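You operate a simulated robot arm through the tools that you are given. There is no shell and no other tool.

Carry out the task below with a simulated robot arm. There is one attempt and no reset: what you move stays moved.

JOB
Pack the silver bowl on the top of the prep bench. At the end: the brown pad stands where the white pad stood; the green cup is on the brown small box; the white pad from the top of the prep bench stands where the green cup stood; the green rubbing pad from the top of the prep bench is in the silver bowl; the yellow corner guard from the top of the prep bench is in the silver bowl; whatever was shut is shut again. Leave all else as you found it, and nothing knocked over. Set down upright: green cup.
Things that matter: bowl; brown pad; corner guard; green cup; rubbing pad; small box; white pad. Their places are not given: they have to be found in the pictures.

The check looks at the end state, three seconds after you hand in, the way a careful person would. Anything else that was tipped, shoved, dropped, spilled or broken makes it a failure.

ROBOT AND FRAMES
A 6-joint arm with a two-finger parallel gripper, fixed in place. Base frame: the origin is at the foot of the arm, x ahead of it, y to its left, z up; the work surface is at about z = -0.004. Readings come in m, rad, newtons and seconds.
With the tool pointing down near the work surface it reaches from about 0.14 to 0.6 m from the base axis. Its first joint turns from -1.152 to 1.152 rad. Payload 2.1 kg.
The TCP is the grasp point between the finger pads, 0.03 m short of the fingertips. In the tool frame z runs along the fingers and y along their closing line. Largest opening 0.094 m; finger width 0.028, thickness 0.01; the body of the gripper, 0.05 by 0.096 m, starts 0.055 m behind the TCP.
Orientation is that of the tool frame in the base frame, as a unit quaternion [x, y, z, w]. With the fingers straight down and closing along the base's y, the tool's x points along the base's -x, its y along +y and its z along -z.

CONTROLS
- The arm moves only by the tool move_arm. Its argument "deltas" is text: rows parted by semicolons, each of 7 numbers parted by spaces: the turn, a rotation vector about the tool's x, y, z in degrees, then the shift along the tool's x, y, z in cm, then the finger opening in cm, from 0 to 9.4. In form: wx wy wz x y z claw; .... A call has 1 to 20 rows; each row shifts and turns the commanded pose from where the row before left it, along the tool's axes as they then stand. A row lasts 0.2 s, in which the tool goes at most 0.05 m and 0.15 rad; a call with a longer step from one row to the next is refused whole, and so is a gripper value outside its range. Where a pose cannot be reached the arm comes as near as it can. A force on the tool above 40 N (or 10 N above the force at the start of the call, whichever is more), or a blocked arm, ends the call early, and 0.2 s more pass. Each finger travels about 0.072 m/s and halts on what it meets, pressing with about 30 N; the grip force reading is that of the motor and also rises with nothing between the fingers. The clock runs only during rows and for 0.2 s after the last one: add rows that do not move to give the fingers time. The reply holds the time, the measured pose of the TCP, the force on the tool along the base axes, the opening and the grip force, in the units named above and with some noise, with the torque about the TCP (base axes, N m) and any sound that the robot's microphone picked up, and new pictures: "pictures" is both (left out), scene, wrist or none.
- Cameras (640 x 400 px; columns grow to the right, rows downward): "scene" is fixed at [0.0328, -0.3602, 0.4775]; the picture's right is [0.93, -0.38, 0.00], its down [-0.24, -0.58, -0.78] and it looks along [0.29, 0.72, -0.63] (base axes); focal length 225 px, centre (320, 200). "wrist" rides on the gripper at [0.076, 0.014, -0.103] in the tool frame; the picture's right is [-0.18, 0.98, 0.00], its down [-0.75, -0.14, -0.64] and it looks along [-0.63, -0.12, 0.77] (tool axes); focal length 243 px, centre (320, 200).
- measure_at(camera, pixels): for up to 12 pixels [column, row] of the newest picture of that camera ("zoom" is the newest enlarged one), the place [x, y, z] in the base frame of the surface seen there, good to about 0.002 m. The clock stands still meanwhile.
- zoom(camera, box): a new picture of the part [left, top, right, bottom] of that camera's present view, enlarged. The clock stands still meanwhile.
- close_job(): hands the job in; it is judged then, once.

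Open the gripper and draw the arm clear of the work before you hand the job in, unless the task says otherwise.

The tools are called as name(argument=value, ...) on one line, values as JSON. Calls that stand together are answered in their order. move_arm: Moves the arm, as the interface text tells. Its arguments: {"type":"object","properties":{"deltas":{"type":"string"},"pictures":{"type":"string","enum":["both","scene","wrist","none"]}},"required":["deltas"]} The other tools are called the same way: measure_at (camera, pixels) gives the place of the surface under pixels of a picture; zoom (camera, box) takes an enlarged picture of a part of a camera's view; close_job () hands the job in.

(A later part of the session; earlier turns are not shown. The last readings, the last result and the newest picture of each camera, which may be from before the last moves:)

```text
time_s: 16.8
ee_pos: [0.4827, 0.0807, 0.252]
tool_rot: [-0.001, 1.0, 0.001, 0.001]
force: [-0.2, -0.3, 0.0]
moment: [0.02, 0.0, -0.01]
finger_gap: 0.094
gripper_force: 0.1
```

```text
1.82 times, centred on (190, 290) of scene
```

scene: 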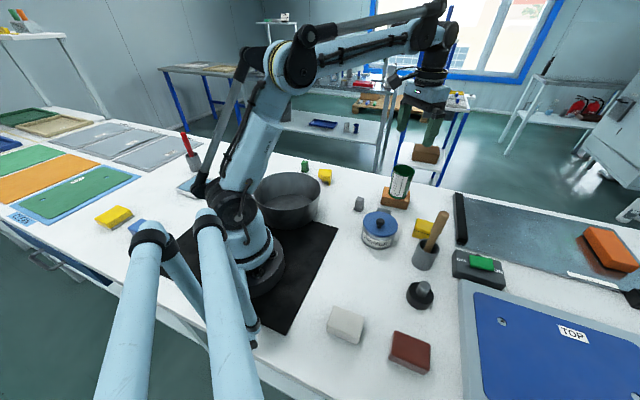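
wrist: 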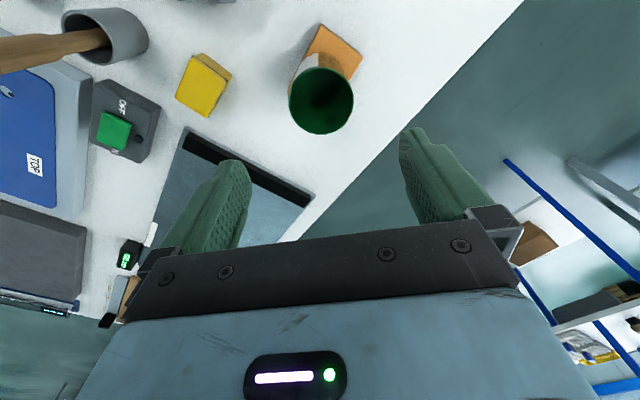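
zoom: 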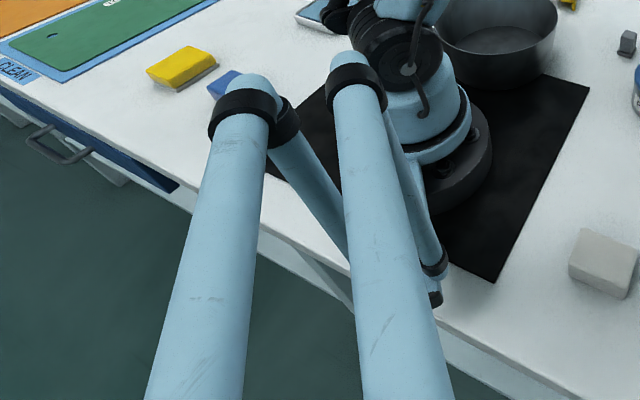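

The tubes stand at x<0.02, y<-0.17 (camera stand), and the pestle tip reaches z≈0.17; travelling at z=0.25 along a straight line clears both. I move to above the white pad.

move_arm(deltas="0 0 0 2 -1.7 0 9.4; 0 0 0 3.4 -2.9 0 9.4; 0 0 0 3.4 -2.9 0 9.4; 0 0 0 3.4 -2.9 0 9.4; 0 0 0 3.4 -2.9 0 9.4; 0 0 0 3.4 -2.9 0 9.4; 0 0 0 3.4 -2.9 0 9.4; 0 0 0 3.4 -2.9 0 9.4; 0 0 0 3.4 -2.9 0 9.4; 0 0 0 2.4 -2.1 0 9.4; 0 0 0 0 0 0 9.4; 0 0 0 0 0 0 9.4", pictures="both")

```text
time_s: 19.4
ee_pos: [0.1684, -0.1907, 0.25]
tool_rot: [0.0, 1.0, 0.001, 0.001]
force: [-0.1, -0.5, 0.4]
moment: [0.0, -0.01, 0.0]
finger_gap: 0.094
gripper_force: 0.1
```

scene: 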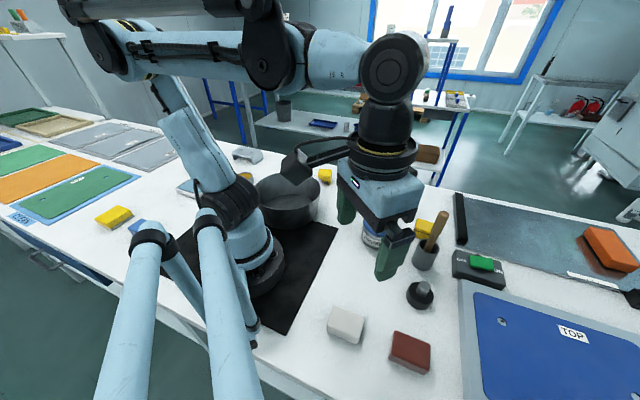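
wrist: 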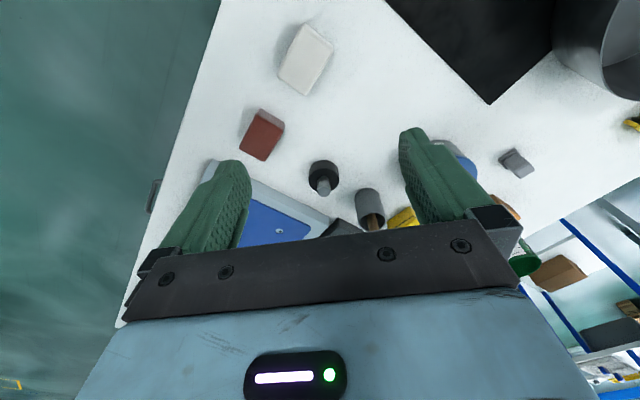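

White pad is at wrist (305,58). I'll rotate the tool +44° about its axis to align the closing line with the pad's short side.

move_arm(deltas="0 0 7.3 0 0 0 9.4; 0 0 7.3 0 0 0 9.4; 0 0 7.3 0 0 0 9.4; 0 0 7.3 0 0 0 9.4; 0 0 7.3 0 0 0 9.4; 0 0 7.3 0 0 0 9.4; 0 0 0 0 0 0 9.4; 0 0 0 0 0 0 9.4", pictures="both")

```text
time_s: 21.2
ee_pos: [0.1669, -0.1886, 0.2505]
tool_rot: [0.373, 0.928, 0.001, 0.0]
force: [-0.3, 0.8, 0.0]
moment: [-0.01, -0.01, -0.02]
finger_gap: 0.0939
gripper_force: 0.1
```

scene: 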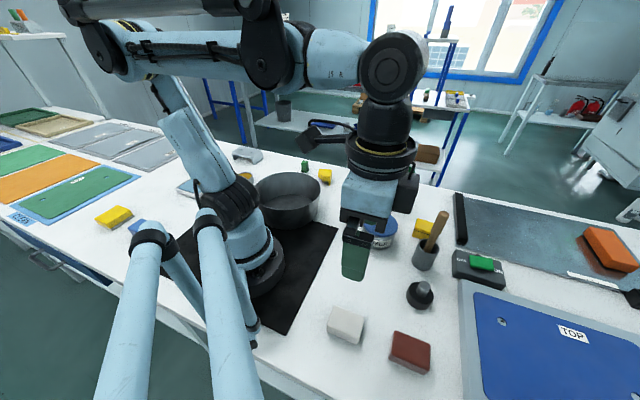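
wrist: 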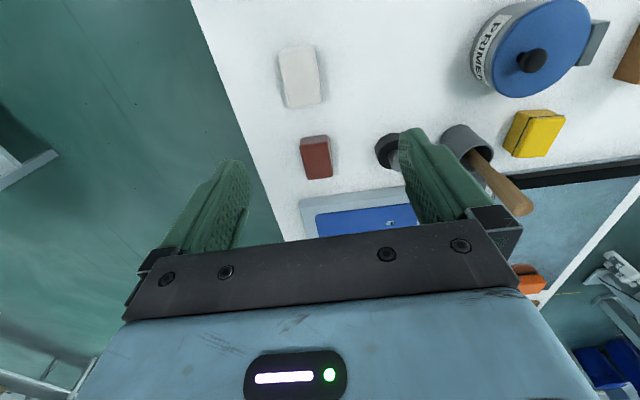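

The tool's closing line now lies at 46°, and both pads look aligned with the image axes. I zoom on the two pads and measure corners.

zoom(camera="wrist", box=[260, 35, 356, 115])

measure_at(camera="wrist", pixels=[[283, 53], [313, 49], [320, 98], [288, 104], [300, 76], [281, 75], [323, 75], [303, 137], [329, 136], [332, 176], [306, 178], [318, 157]])

zoom(camera="wrist", box=[270, 120, 366, 190])

```text
5.00 times, centred on (308, 75) of wrist
```

zoom: 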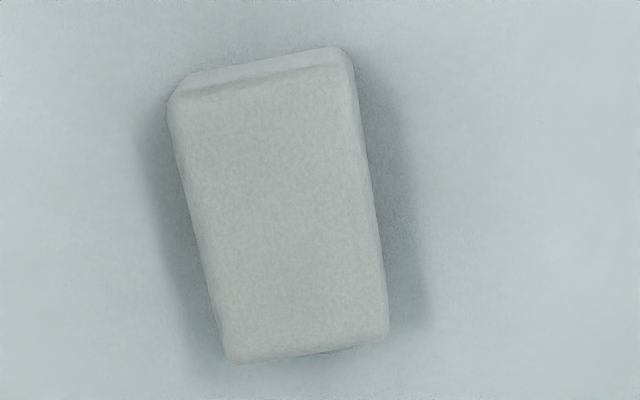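

```text
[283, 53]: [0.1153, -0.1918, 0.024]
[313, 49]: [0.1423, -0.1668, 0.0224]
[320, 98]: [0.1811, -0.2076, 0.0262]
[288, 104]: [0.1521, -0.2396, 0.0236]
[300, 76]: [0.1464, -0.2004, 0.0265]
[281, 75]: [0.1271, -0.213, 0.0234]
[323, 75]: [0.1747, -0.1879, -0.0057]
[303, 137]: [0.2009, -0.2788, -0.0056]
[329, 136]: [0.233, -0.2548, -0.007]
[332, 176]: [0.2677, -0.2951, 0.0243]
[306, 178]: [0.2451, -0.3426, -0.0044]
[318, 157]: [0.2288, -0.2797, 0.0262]
```

```text
5.71 times, centred on (318, 155) of wrist
```

zoom: 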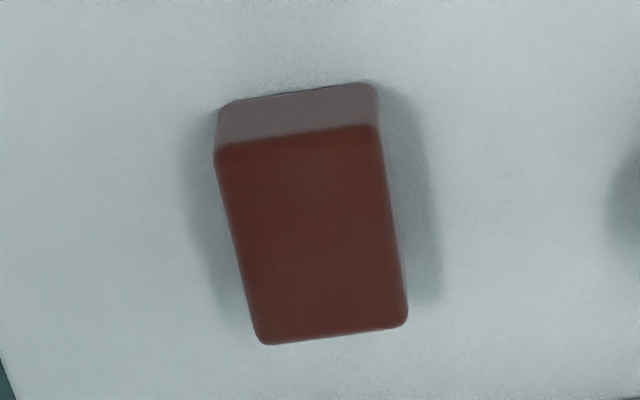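

White pad centre averages to (0.149, -0.203), aligned with the fingers within about 2°. I'll centre over it and lower to a check height of z≈0.09.

move_arm(deltas="0 0 0 0.3 -2.28 0 9.4; 0 0 0 0 0 4 9.4; 0 0 0 0 0 4 9.4; 0 0 0 0 0 4 9.4; 0 0 0 0 0 4 9.4; 0 0 0 0 0 0 9.4; 0 0 0 0 0 0 9.4", pictures="both")

```text
time_s: 22.8
ee_pos: [0.1493, -0.2044, 0.0932]
tool_rot: [0.373, 0.928, 0.0, 0.0]
force: [1.1, -0.4, 0.3]
moment: [0.0, 0.0, -0.02]
finger_gap: 0.0939
gripper_force: 0.0
```

scene: 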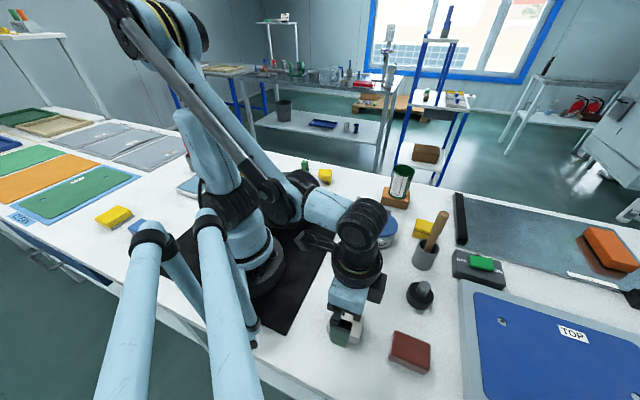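
wrist: 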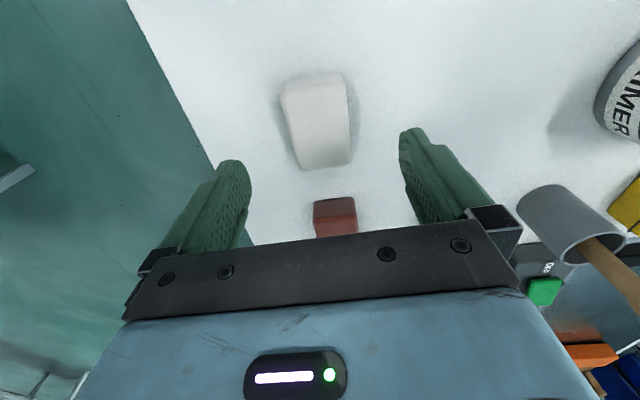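

The pad at (318,120) is centred between the fingers. I take one closer measure of its corners before descending.

measure_at(camera="wrist", pixels=[[285, 92], [345, 85], [350, 155], [303, 165], [318, 120], [284, 110], [348, 110], [320, 78], [325, 164], [293, 130], [335, 187], [335, 205]])

zoom(camera="wrist", box=[240, 50, 410, 240])

```text
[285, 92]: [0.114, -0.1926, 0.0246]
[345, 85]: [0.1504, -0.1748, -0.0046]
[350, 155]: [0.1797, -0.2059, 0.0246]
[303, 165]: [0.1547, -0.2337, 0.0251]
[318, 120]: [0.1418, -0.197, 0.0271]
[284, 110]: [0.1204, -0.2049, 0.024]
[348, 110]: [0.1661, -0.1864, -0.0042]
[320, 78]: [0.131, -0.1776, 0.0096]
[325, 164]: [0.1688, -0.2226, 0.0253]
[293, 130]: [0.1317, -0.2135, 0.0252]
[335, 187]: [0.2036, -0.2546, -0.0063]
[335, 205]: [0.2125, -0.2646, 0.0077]
```

```text
2.11 times, centred on (325, 145) of wrist
```

zoom: 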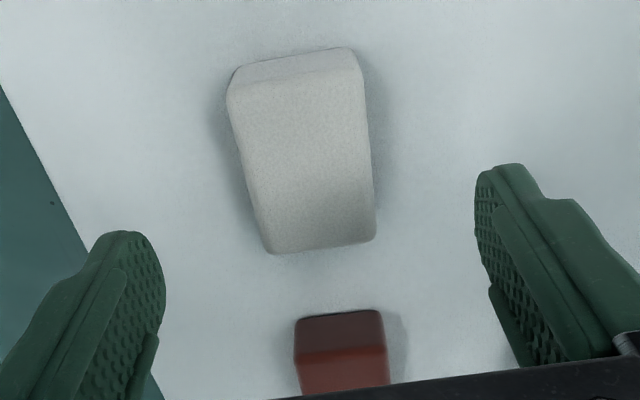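

Pad centre is (0.148, -0.202), within 3 mm of the TCP axis. I descend to TCP z≈0.030 and close on the pad.

move_arm(deltas="0 0 0 0 0 2.5 9.4; 0 0 0 0 0 2 9.4; 0 0 0 0 0 1.2 9.4; 0 0 0 0 0 0.5 9.4; 0 0 0 0 0 0 9.4; 0 0 0 0 0 0 7.5; 0 0 0 0 0 0 6; 0 0 0 0 0 0 5; 0 0 0 0 0 0 4; 0 0 0 0 0 0 3.4; 0 0 0 0 0 0 3.4; 0 0 0 0 0 0 3.4", pictures="both")

```text
time_s: 25.4
ee_pos: [0.149, -0.2048, 0.0276]
tool_rot: [0.372, 0.928, 0.001, 0.0]
force: [0.0, 0.3, -0.7]
moment: [0.02, -0.04, -0.02]
finger_gap: 0.0487
gripper_force: 30.0
```

scene: 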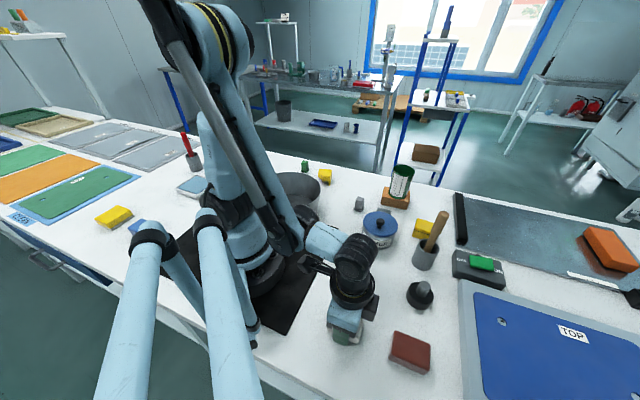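
wrist: 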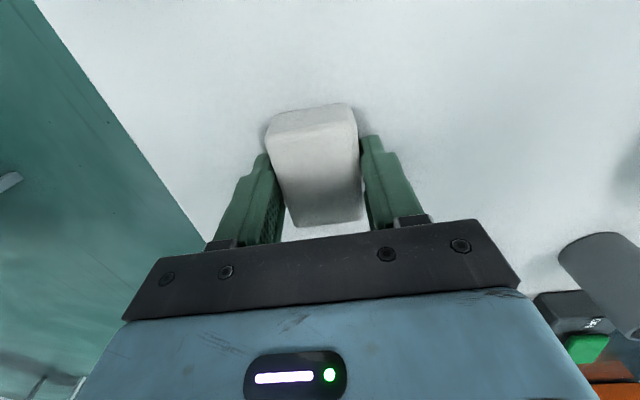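

The white pad is gripped (gap 0.0487). I'll lift it and check that it comes up cleanly.

move_arm(deltas="0 0 0 0 0 -1 3.4; 0 0 0 0 0 -2.5 3.4; 0 0 0 0 0 -4 3.4; 0 0 0 0 0 -4 3.4; 0 0 0 0 0 -4 3.4; 0 0 0 0 0 -3 3.4; 0 0 0 0 0 0 3.4; 0 0 0 0 0 0 3.4", pictures="both")

```text
time_s: 27.2
ee_pos: [0.1484, -0.2023, 0.2144]
tool_rot: [0.372, 0.928, 0.001, 0.001]
force: [-0.1, -0.5, 0.1]
moment: [-0.01, 0.01, 0.02]
finger_gap: 0.0487
gripper_force: 30.2
```

scene: 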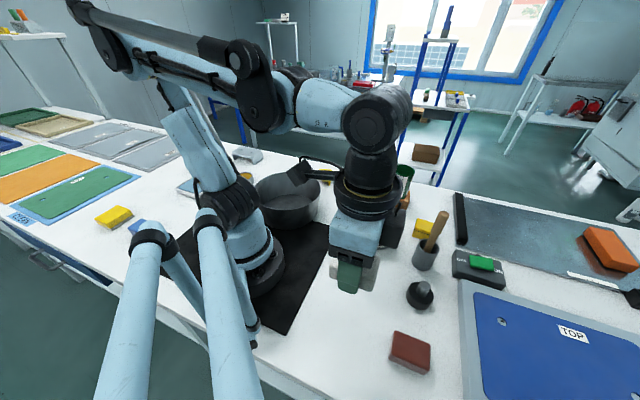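
wrist: 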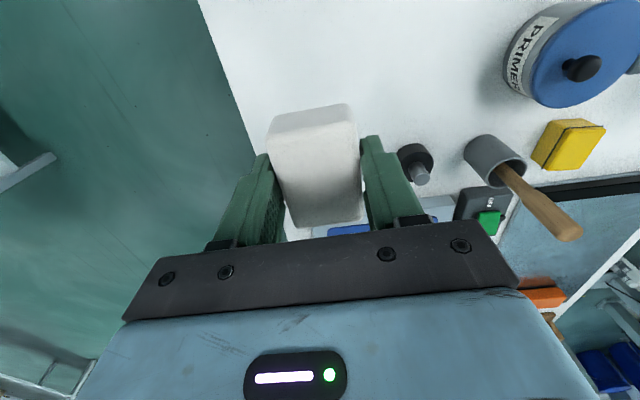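

The pad is held. I'll measure the pad's corners now to know its offset from the TCP before carrying.

measure_at(camera="wrist", pixels=[[272, 133], [352, 121], [359, 212], [296, 223], [318, 170], [268, 122], [348, 104]])

```text
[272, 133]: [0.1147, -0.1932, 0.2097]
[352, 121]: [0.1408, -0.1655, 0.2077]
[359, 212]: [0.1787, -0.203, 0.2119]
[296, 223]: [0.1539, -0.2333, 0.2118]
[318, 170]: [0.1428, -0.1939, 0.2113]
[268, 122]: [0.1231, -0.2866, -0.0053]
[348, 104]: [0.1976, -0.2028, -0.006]
```

The pad centre is about 4 mm along tool +x from the TCP. I'll carry it at z≈0.21 to above where the cup stood (0.410, 0.2125).

move_arm(deltas="0 0 0 0.39 2 0 3.4; 0 0 0 0.775 4 0 3.4; 0 0 0 0.775 4 0 3.4; 0 0 0 0.775 4 0 3.4; 0 0 0 0.775 4 0 3.4; 0 0 0 0.775 4 0 3.4; 0 0 0 0.775 4 0 3.4; 0 0 0 0.775 4 0 3.4; 0 0 0 0.775 4 0 3.4; 0 0 0 0.775 4 0 3.4; 0 0 0 0.775 4 0 3.4; 0 0 0 0.775 4 0 3.4; 0 0 0 0.39 2.04 0 3.4; 0 0 0 0 0 0 3.4; 0 0 0 0 0 0 3.4", pictures="both")

```text
time_s: 30.4
ee_pos: [0.4157, 0.2087, 0.2136]
tool_rot: [0.372, 0.928, 0.001, 0.0]
force: [0.4, 0.4, -0.3]
moment: [-0.01, 0.01, -0.03]
finger_gap: 0.0487
gripper_force: 30.8
```

scene: 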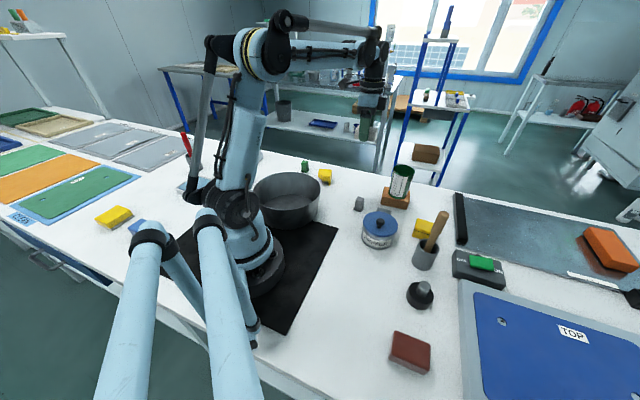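
wrist: 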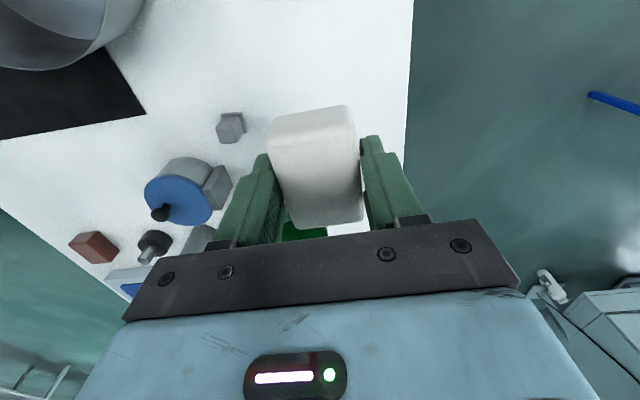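

The TCP is at (0.4157, 0.2087). I'll trim 2.5 mm and lower to just above the table.

move_arm(deltas="0 0 0 0.25 -0.1 0 3.4; 0 0 0 0 0 3 3.4; 0 0 0 0 0 4 3.4; 0 0 0 0 0 4 3.4; 0 0 0 0 0 3.5 3.4; 0 0 0 0 0 2 3.4; 0 0 0 0 0 1.2 3.4; 0 0 0 0 0 0 3.4; 0 0 0 0 0 0 3.4", pictures="both")

zoom(camera="scene", box=[320, 150, 420, 215])

```text
time_s: 32.4
ee_pos: [0.4119, 0.2101, 0.0375]
tool_rot: [0.372, 0.928, 0.0, 0.001]
force: [-0.5, -0.6, 0.6]
moment: [-0.01, 0.01, 0.0]
finger_gap: 0.0485
gripper_force: 29.8
```

scene: 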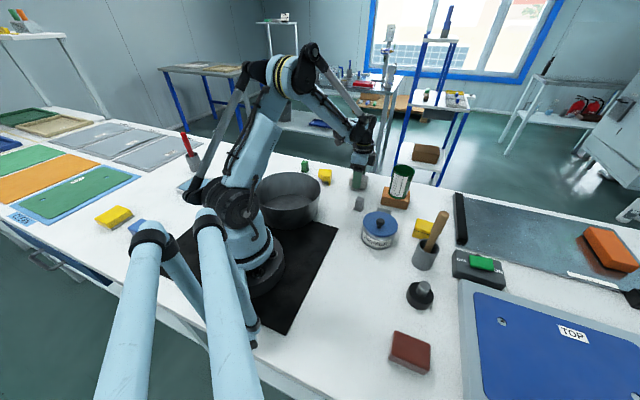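
wrist: 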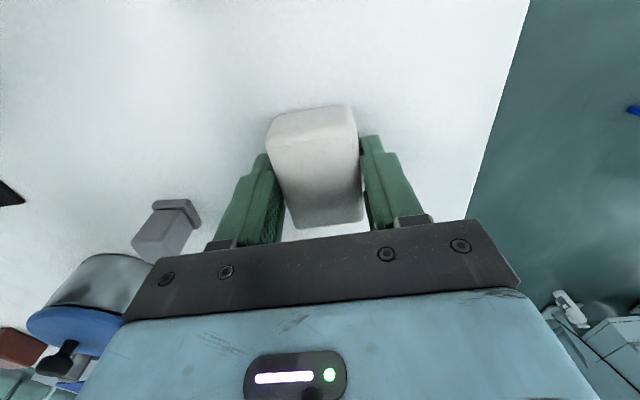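

```text
6.15 times, centred on (370, 182) of scene
```

zoom: 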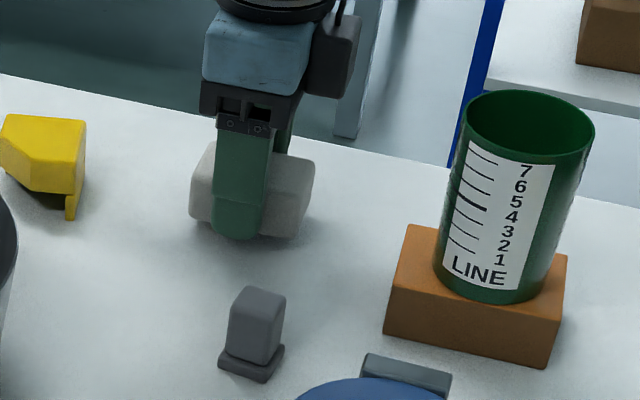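

The pad hovers about 1 cm above the bench. I'll lower further with small steps toward contact.

move_arm(deltas="0 0 0 0 0 0.4 3.4; 0 0 0 0 0 0.3 3.4; 0 0 0 0 0 0.1 3.4; 0 0 0 0 0 0 3.4; 0 0 0 0 0 0 3.4", pictures="none")

```text
time_s: 33.6
ee_pos: [0.4105, 0.2099, 0.0289]
tool_rot: [0.372, 0.928, 0.001, 0.0]
force: [-0.1, -0.3, -1.2]
moment: [0.0, 0.01, -0.01]
finger_gap: 0.0486
gripper_force: 29.5
```

No contact yet at z≈0.029; one more 1 mm step.

move_arm(deltas="0 0 0 0 0 0.1 3.4; 0 0 0 0 0 0 3.4; 0 0 0 0 0 0 3.4", pictures="none")

```text
time_s: 34.4
ee_pos: [0.4113, 0.2103, 0.0292]
tool_rot: [0.373, 0.928, 0.001, 0.001]
force: [1.8, -0.3, 27.8]
moment: [-0.08, -0.09, -0.03]
finger_gap: 0.0484
gripper_force: 29.8
```

Contact reached (28 N). I'll relieve slightly and open the fingers.

move_arm(deltas="0 0 0 0 0 -0.07 3.4; 0 0 0 0 0 0 3.4; 0 0 0 0 0 0 5.2; 0 0 0 0 0 0 6.0; 0 0 0 0 0 0 7.5; 0 0 0 0 0 0 9; 0 0 0 0 0 0 9.4; 0 0 0 0 0 0 9.4", pictures="both")

measure_at(camera="wrist", pixels=[[272, 133], [352, 121], [359, 212], [296, 223], [318, 170]])

```text
time_s: 36.2
ee_pos: [0.4111, 0.2096, 0.0286]
tool_rot: [0.373, 0.928, 0.0, 0.0]
force: [-0.3, 0.4, -0.6]
moment: [0.02, -0.01, 0.0]
finger_gap: 0.0939
gripper_force: 0.1
```

scene: 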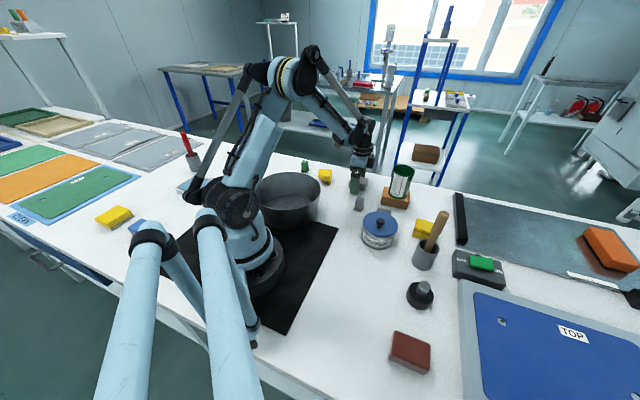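
wrist: 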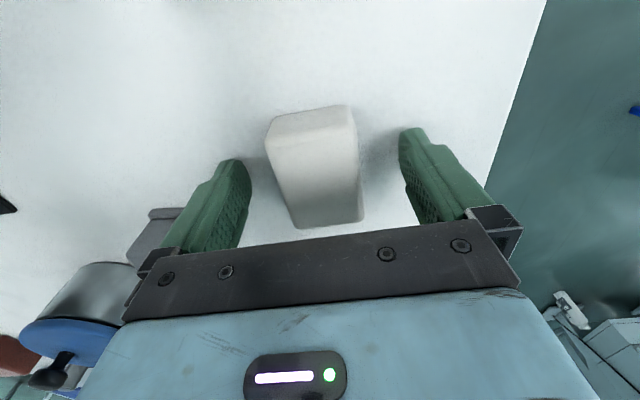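

```text
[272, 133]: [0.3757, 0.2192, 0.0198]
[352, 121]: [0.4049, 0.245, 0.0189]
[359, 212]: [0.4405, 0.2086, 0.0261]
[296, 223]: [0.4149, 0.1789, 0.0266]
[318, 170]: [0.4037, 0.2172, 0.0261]
```

White pad now stands centred at about (0.409, 0.213). I'll rise straight up, then travel toward the brown pad.

move_arm(deltas="0 0 0 0 0 -2 9.4; 0 0 0 0 0 -4 9.4; 0 0 0 0 0 -4.5 9.4; 0 0 0 0 0 -4.5 9.4; 0 0 0 0 0 -4.5 9.4; 0 0 0 0 0 -1.5 9.4; 0 0 0 0 0 0 9.4", pictures="both")

zoom(camera="scene", box=[300, 140, 440, 230])

```text
time_s: 37.8
ee_pos: [0.4111, 0.2114, 0.2415]
tool_rot: [0.372, 0.928, 0.0, 0.001]
force: [0.0, 0.3, -0.1]
moment: [-0.01, -0.02, -0.02]
finger_gap: 0.094
gripper_force: 0.1
```

scene: 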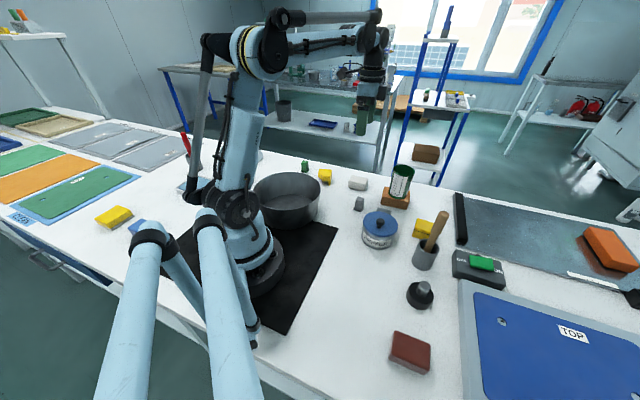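
wrist: 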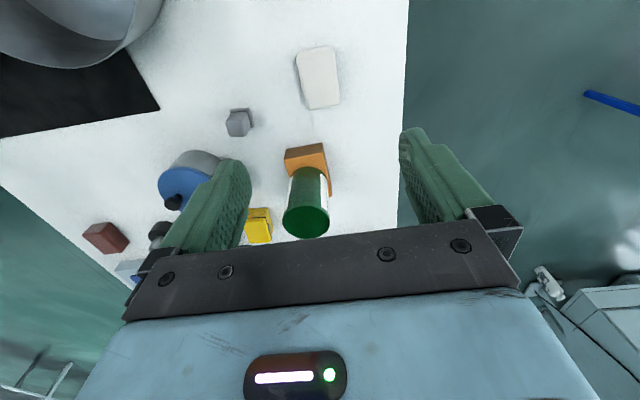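

```text
4.44 times, centred on (370, 185) of scene
```

zoom: 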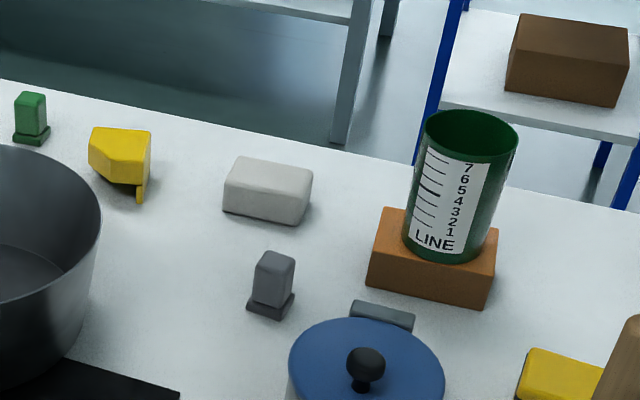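

White pad, cup and box all look right. Since I'm close, I'll take the yellow guard next: rotate the tool by -13° (closing line at 59°) and move above it to re-measure.

move_arm(deltas="0 0 -6.5 0 0 0 9.4; 0 0 -6.5 0 0 0 9.4; 0 0 0 3.7 0.31 0 9.4; 0 0 0 3.7 0.31 0 9.4; 0 0 0 3.7 0.31 0 9.4; 0 0 0 0 0 4 9.4; 0 0 0 0 0 0 9.4; 0 0 0 0 0 0 9.4", pictures="both")

zoom(camera="wrist", box=[250, 20, 410, 160])

```text
time_s: 39.6
ee_pos: [0.3163, 0.2724, 0.2009]
tool_rot: [0.265, 0.964, 0.001, 0.001]
force: [0.2, -1.2, -0.1]
moment: [0.0, 0.01, 0.0]
finger_gap: 0.0941
gripper_force: 0.1
```

scene: 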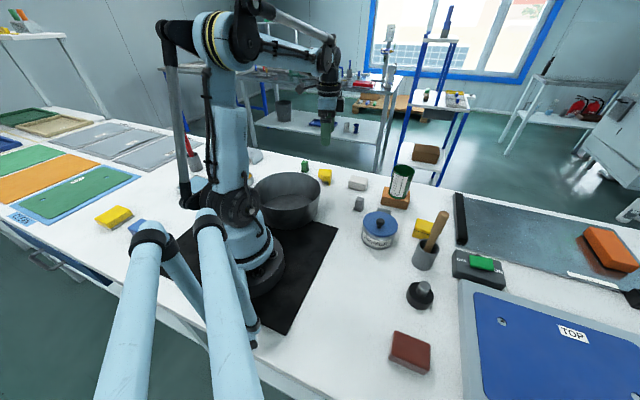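
wrist: 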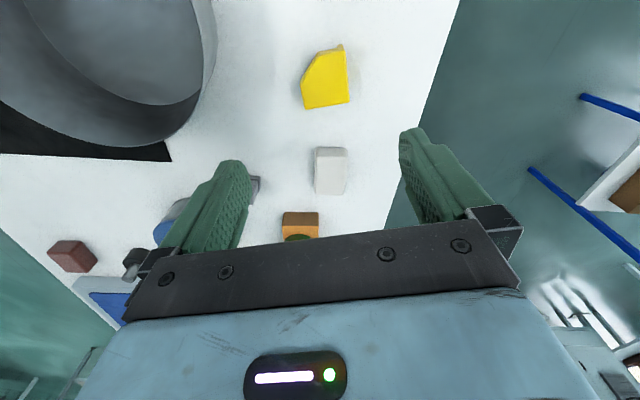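

```text
2.86 times, centred on (330, 90) of wrist
```

zoom: 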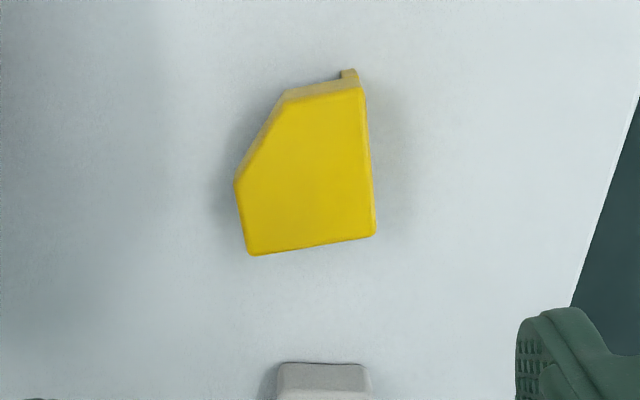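

Both support walls of the guard sit under its right and bottom edges in this view. I'll measure its outline through the zoom picture.

measure_at(camera="zoom", pixels=[[290, 103], [358, 95], [370, 230], [256, 248], [242, 187], [310, 180], [367, 160], [246, 215], [310, 242], [349, 75]])

```text
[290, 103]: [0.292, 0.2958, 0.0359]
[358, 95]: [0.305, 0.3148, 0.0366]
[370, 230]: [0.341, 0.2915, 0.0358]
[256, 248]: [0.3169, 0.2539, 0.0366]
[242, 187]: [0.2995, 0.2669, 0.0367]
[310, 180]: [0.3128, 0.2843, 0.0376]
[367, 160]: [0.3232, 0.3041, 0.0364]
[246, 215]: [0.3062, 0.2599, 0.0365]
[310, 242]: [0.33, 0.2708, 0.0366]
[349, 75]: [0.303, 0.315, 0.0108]
```

The guard's edges run at -33°, so I'll rotate 2° more, shift 7 mm along the closing line, and lower to a check height.

move_arm(deltas="0 0 2 0 0.72 0 9.4; 0 0 0 0 0 4 9.4; 0 0 0 0 0 4 9.4; 0 0 0 0 0 3.5 9.4; 0 0 0 0 0 0 9.4; 0 0 0 0 0 0 9.4", pictures="both")

zoom(camera="wrist", box=[210, 60, 430, 240])

```text
time_s: 41.0
ee_pos: [0.3228, 0.2779, 0.0829]
tool_rot: [0.281, 0.96, 0.001, 0.0]
force: [-0.8, 1.2, -0.7]
moment: [-0.01, 0.0, 0.02]
finger_gap: 0.094
gripper_force: 0.1
```

scene: 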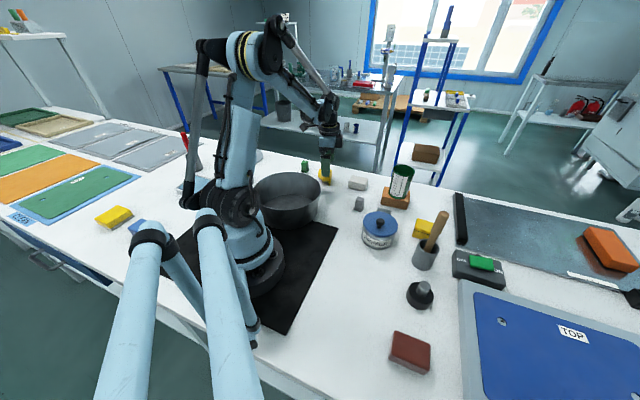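
wrist: 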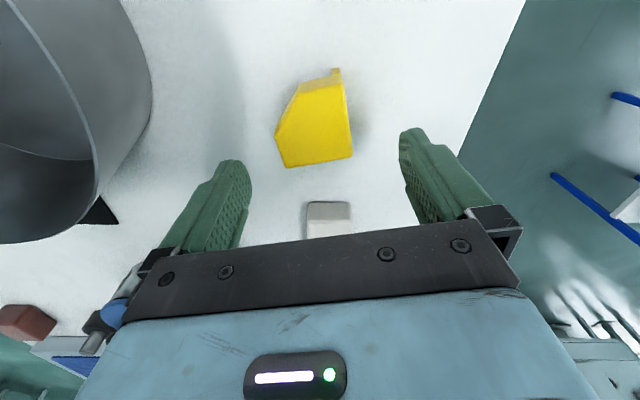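

```text
2.22 times, centred on (320, 150) of wrist
```

zoom: 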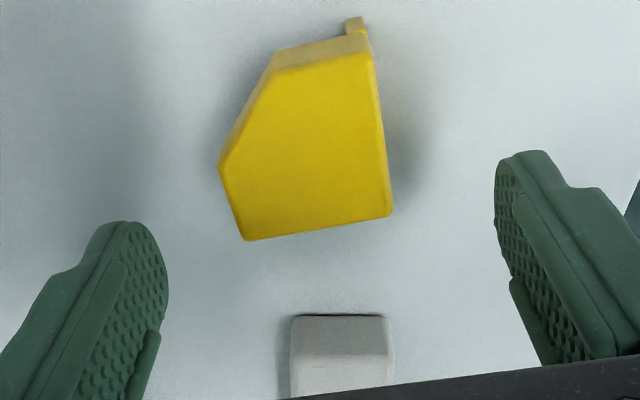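

The guard is centred between the fingers and clear of the bowl. I descend to z≈0.031 and close.

move_arm(deltas="0 0 0 0 0 2.5 9.4; 0 0 0 0 0 1.7 9.4; 0 0 0 0 0 0.9 9.4; 0 0 0 0 0 0 9.4; 0 0 0 0 0 0 7.5; 0 0 0 0 0 0 6; 0 0 0 0 0 0 5; 0 0 0 0 0 0 4; 0 0 0 0 0 0 3.6; 0 0 0 0 0 0 3.6; 0 0 0 0 0 0 3.6", pictures="both")

```text
time_s: 43.4
ee_pos: [0.3261, 0.2789, 0.0336]
tool_rot: [0.282, 0.959, 0.001, 0.0]
force: [-0.6, -0.2, -1.3]
moment: [0.03, -0.02, 0.02]
finger_gap: 0.0528
gripper_force: 30.7
```

scene: 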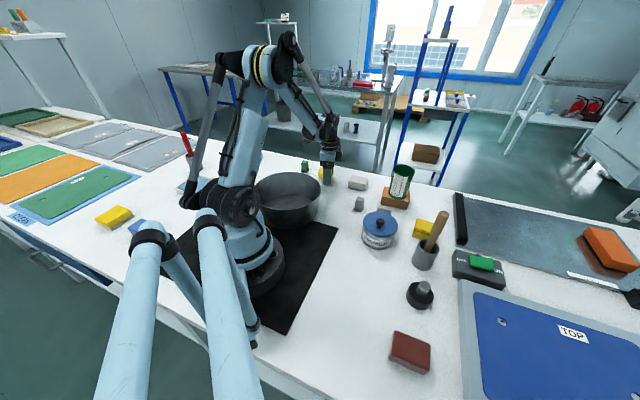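
wrist: 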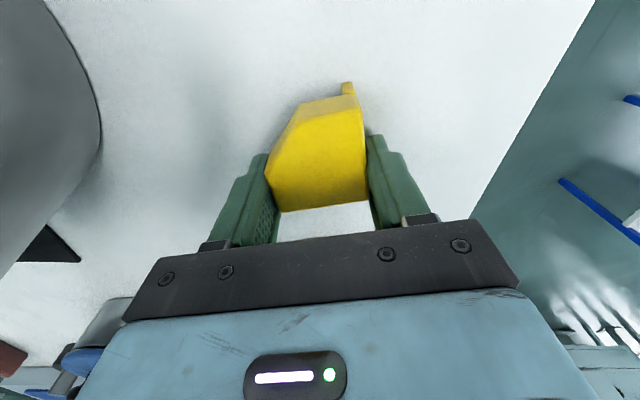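

Gripped at gap 0.0528. I'll lift and check it holds.

move_arm(deltas="0 0 0 0 0 -1 3.6; 0 0 0 0 0 -2 3.6; 0 0 0 0 0 -3 3.6; 0 0 0 0 0 -3 3.6; 0 0 0 0 0 -4 3.6; 0 0 0 0 0 -3 3.6; 0 0 0 0 0 0 3.6; 0 0 0 0 0 0 3.6", pictures="both")

```text
time_s: 45.2
ee_pos: [0.3213, 0.2812, 0.1902]
tool_rot: [0.282, 0.959, 0.001, 0.0]
force: [0.4, 0.6, 0.0]
moment: [0.01, 0.01, -0.03]
finger_gap: 0.053
gripper_force: 30.1
```

scene: 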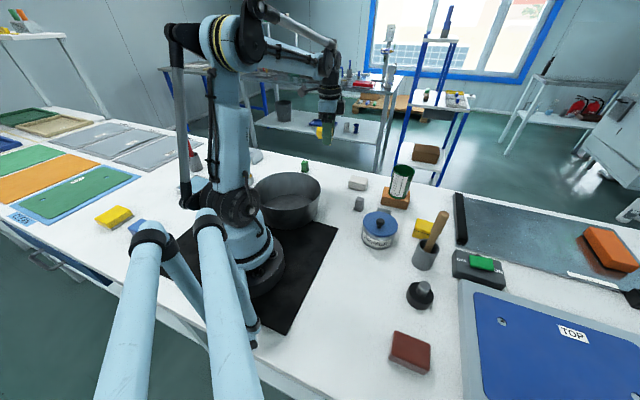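
wrist: 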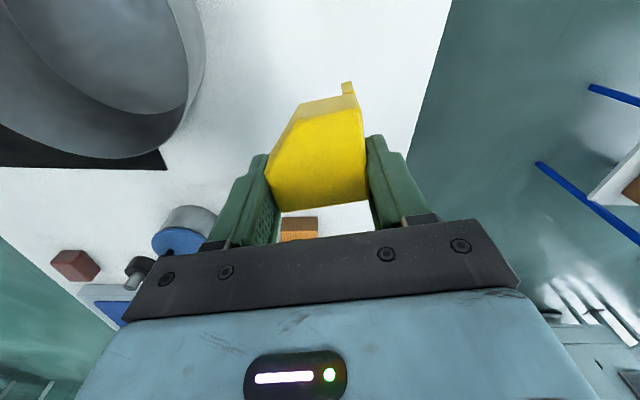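

The guard is held. I'll measure the bowl rim and floor from this wrist view to refine the drop spot.

measure_at(camera="wrist", pixels=[[203, 30], [200, 80], [186, 120], [150, 150], [100, 158], [50, 145], [90, 60], [140, 100], [60, 30], [120, 30], [185, 50], [10, 110]])

measure_at(camera="scene", pixels=[[254, 190], [257, 183], [270, 176], [287, 173], [305, 176], [317, 183], [321, 192], [315, 201], [300, 208], [283, 209], [290, 200], [275, 200]])

zoom(camera="scene", box=[240, 160, 340, 240])

```text
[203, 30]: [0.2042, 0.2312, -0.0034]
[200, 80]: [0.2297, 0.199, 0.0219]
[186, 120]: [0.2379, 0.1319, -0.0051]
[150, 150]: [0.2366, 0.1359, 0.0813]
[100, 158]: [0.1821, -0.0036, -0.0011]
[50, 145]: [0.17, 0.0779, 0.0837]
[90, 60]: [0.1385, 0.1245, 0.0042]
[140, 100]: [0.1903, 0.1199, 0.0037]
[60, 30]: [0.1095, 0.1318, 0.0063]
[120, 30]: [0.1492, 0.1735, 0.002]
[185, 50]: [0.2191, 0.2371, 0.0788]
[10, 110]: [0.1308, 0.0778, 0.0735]
```

```text
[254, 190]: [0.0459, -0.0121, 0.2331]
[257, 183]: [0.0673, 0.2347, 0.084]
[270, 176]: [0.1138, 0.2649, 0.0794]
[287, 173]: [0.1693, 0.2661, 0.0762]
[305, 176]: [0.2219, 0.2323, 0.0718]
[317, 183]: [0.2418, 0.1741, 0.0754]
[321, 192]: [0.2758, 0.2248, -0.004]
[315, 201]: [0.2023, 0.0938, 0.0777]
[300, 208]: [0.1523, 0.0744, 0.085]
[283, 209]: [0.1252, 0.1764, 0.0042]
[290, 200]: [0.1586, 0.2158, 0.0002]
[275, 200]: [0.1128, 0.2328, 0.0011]
```

```text
5.00 times, centred on (290, 200) of scene
```

zoom: 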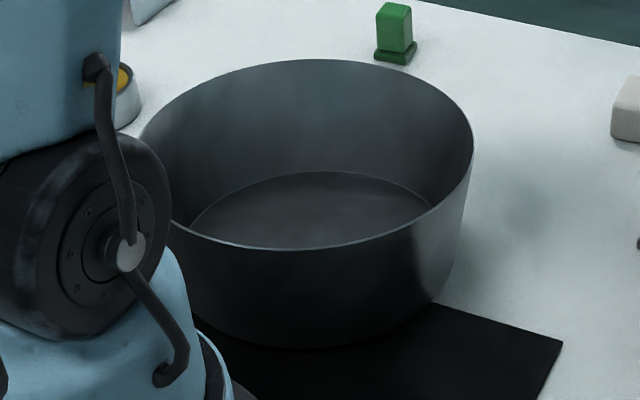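

Bowl centre confirmed at (0.1445, 0.171), r≈0.098, floor z≈0.003. I'll carry the guard over the bowl at z≈0.19.

move_arm(deltas="0 0 0 0.5 -1.9 0 3.6; 0 0 0 0.97 -3.77 0 3.6; 0 0 0 0.97 -3.77 0 3.6; 0 0 0 0.97 -3.77 0 3.6; 0 0 0 0.97 -3.77 0 3.6; 0 0 0 0.46 -1.85 0 3.6; 0 0 0 0 0 0 3.6; 0 0 0 0 0 0 3.6", pictures="both")

```text
time_s: 47.0
ee_pos: [0.1815, 0.1478, 0.1907]
tool_rot: [0.282, 0.959, 0.001, 0.0]
force: [-1.0, -0.7, -0.3]
moment: [-0.01, -0.02, 0.01]
finger_gap: 0.0528
gripper_force: 29.8
```

scene: 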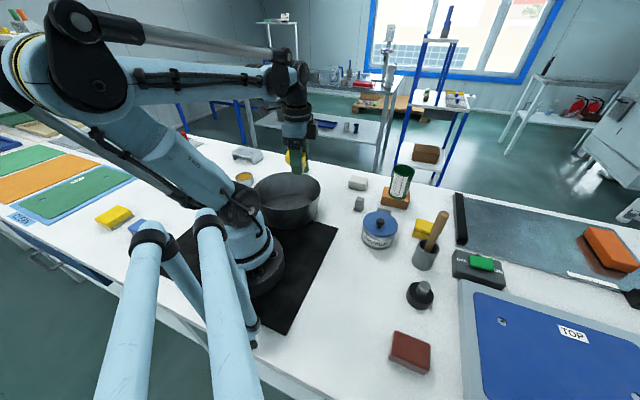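
wrist: 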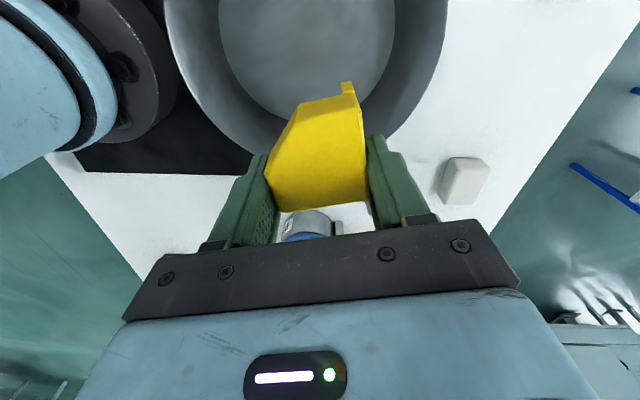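

The TCP is centred on the bowl in the closing direction, and 44 mm off in tool x as planned. I'll lower partway and check.

move_arm(deltas="0 0 0 0 0 3 3.6; 0 0 0 0 0 3 3.6; 0 0 0 0 0 2.5 3.6; 0 0 0 0 0 0 3.6; 0 0 0 0 0 0 3.6", pictures="both")

zoom(camera="scene", box=[230, 130, 350, 240])

```text
time_s: 48.2
ee_pos: [0.1811, 0.1483, 0.1078]
tool_rot: [0.281, 0.96, 0.0, 0.001]
force: [0.4, -0.2, 0.3]
moment: [-0.02, -0.01, 0.0]
finger_gap: 0.053
gripper_force: 30.3
```

scene: 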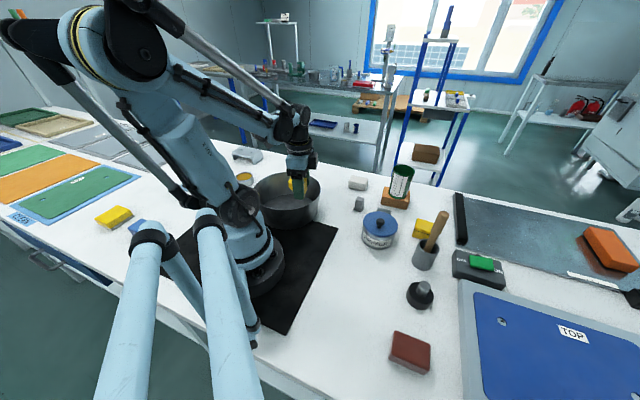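
wrist: 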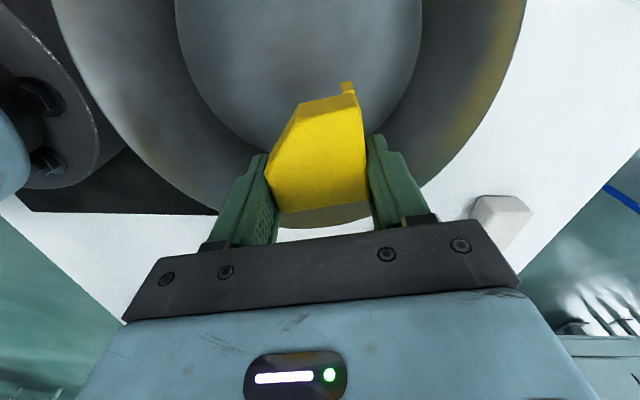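

```text
3.64 times, centred on (290, 185) of scene
```

zoom: 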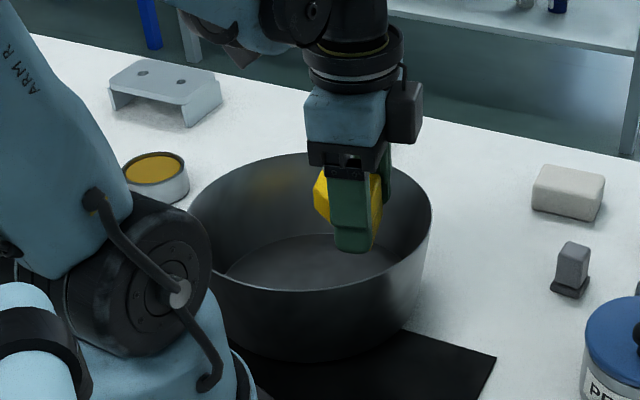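

All clear: the guard is inside the rim. I'll lower to z≈0.046, near the bowl's floor.

move_arm(deltas="0 0 0 0 0 2.5 3.6; 0 0 0 0 0 2 3.6; 0 0 0 0 0 1.2 3.6; 0 0 0 0 0 0.5 3.6; 0 0 0 0 0 0 3.6; 0 0 0 0 0 0 3.6", pictures="both")

```text
time_s: 49.6
ee_pos: [0.1817, 0.1479, 0.0468]
tool_rot: [0.282, 0.959, 0.001, 0.0]
force: [1.1, 0.0, -0.2]
moment: [-0.04, 0.01, 0.0]
finger_gap: 0.0531
gripper_force: 29.6
```

scene: 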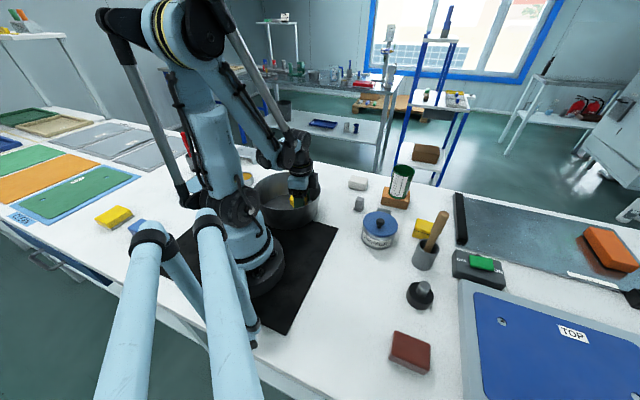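
wrist: 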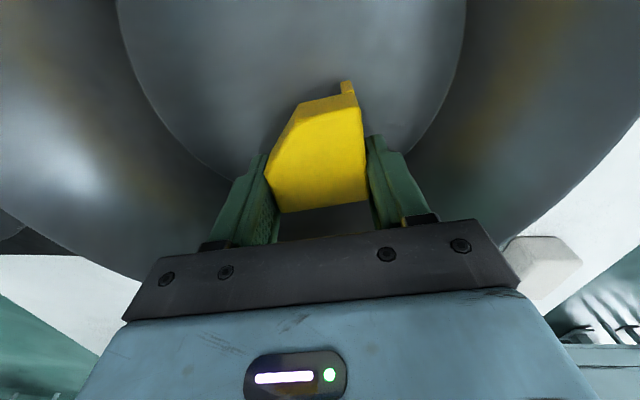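

The guard is just above the floor but close to the wall, so I'll shift it 8 mm toward the centre, lower 5 mm, and release with a limited opening.

move_arm(deltas="0 0 0 0.4 0 0 3.6; 0 0 0 0.4 0 0 3.6; 0 0 0 0 0 0.3 3.6; 0 0 0 0 0 0.2 3.6; 0 0 0 0 0 0 3.6; 0 0 0 0 0 0 5.6; 0 0 0 0 0 0 6.4; 0 0 0 0 0 0 7.2; 0 0 0 0 0 0 7.2", pictures="both")

```text
time_s: 51.6
ee_pos: [0.1761, 0.1512, 0.0413]
tool_rot: [0.281, 0.96, 0.001, 0.0]
force: [0.0, 0.2, 0.1]
moment: [-0.01, -0.02, 0.0]
finger_gap: 0.0721
gripper_force: 0.1
```

scene: 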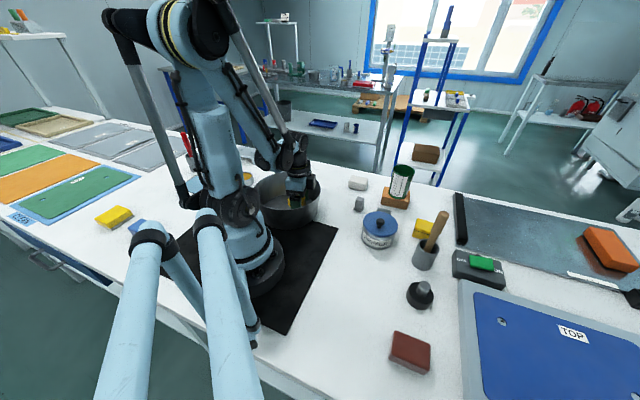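
wrist: 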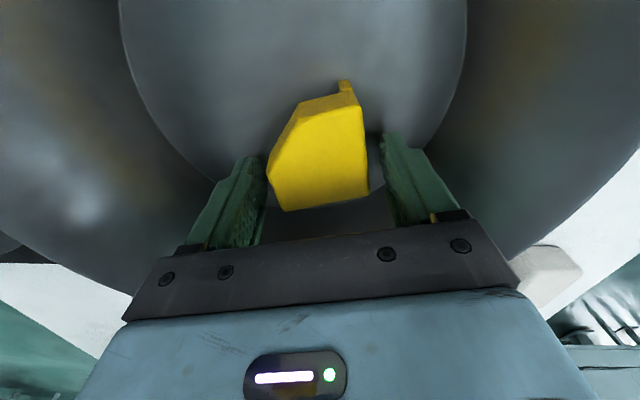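

The guard rests in the bowl, released. I rise straight up out of the bowl.

move_arm(deltas="0 0 0 0 0 -1.5 7.2; 0 0 0 0 0 -3 7.2; 0 0 0 0 0 -4 7.2; 0 0 0 0 0 -4 8; 0 0 0 0 0 -4 9.4; 0 0 0 0 0 0 9.4; 0 0 0 0 0 0 9.4", pictures="both")

```text
time_s: 53.2
ee_pos: [0.1727, 0.1533, 0.205]
tool_rot: [0.282, 0.959, 0.0, 0.001]
force: [0.5, -0.1, -0.4]
moment: [0.01, 0.0, -0.01]
finger_gap: 0.0936
gripper_force: 0.1
```

scene: 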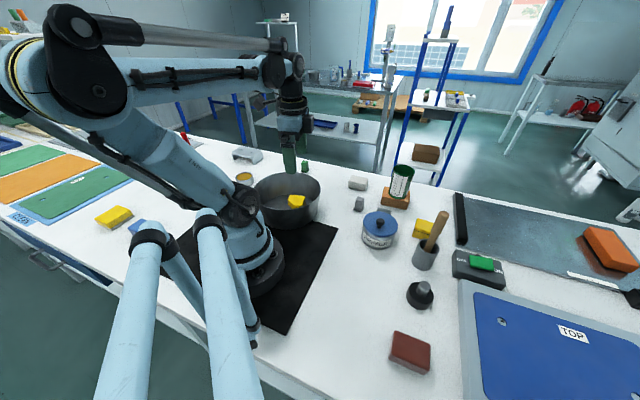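
wrist: 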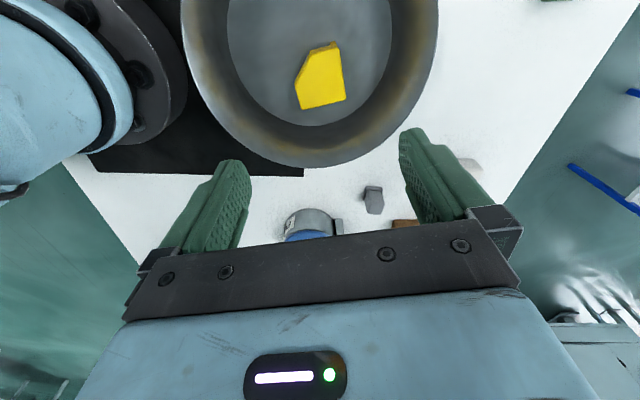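

The guard is in the bowl at wrist (320,78). Next I travel to above the green block near (0.268, 0.369).

move_arm(deltas="0 0 0 0.4 2.2 0 9.4; 0 0 0 0.65 4.2 0 9.4; 0 0 0 0.65 4.2 0 9.4; 0 0 0 0.65 4.2 0 9.4; 0 0 0 0.65 4.2 0 9.4; 0 0 0 0.45 3.3 0 9.4; 0 0 0 0 0 0 9.4; 0 0 0 0 0 0 9.4", pictures="both")

zoom(camera="wrist", box=[270, 20, 390, 120])

```text
time_s: 55.0
ee_pos: [0.2656, 0.3567, 0.206]
tool_rot: [0.282, 0.96, 0.0, 0.0]
force: [0.0, 0.8, -0.5]
moment: [-0.02, 0.02, 0.0]
finger_gap: 0.0939
gripper_force: 0.2
```

scene: 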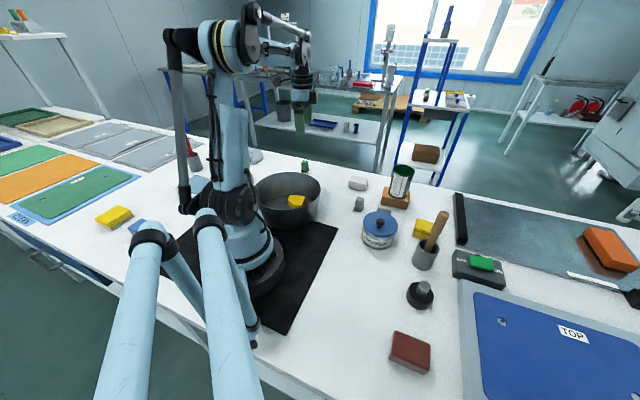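
wrist: 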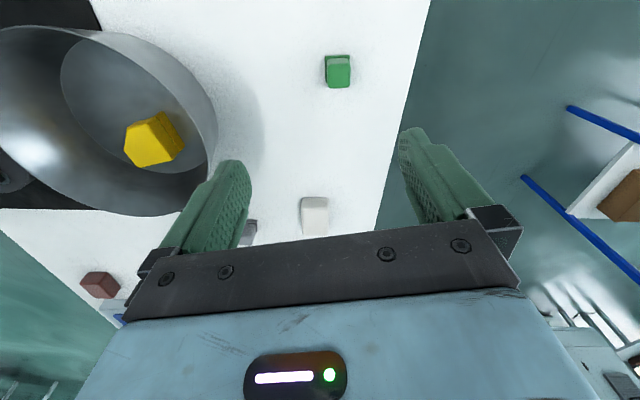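

```text
4.00 times, centred on (330, 70) of wrist
```

zoom: 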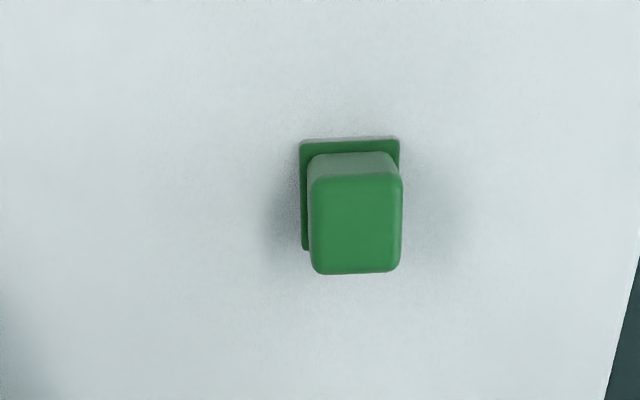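

The green block with its flat base is at (338,72). I'll measure its top and base edges.

measure_at(camera="zoom", pixels=[[320, 185], [395, 182], [393, 263], [322, 267], [357, 225], [304, 145], [395, 142], [304, 245], [303, 195], [357, 165], [350, 146]])

```text
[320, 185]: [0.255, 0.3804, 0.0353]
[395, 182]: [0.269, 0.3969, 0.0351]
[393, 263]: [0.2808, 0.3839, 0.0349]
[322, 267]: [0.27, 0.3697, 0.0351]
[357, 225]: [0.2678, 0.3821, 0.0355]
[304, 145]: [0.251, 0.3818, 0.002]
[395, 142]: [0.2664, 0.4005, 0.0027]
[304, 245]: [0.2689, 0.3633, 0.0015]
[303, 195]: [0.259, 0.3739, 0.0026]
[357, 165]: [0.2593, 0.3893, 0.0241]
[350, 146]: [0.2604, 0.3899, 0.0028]
```

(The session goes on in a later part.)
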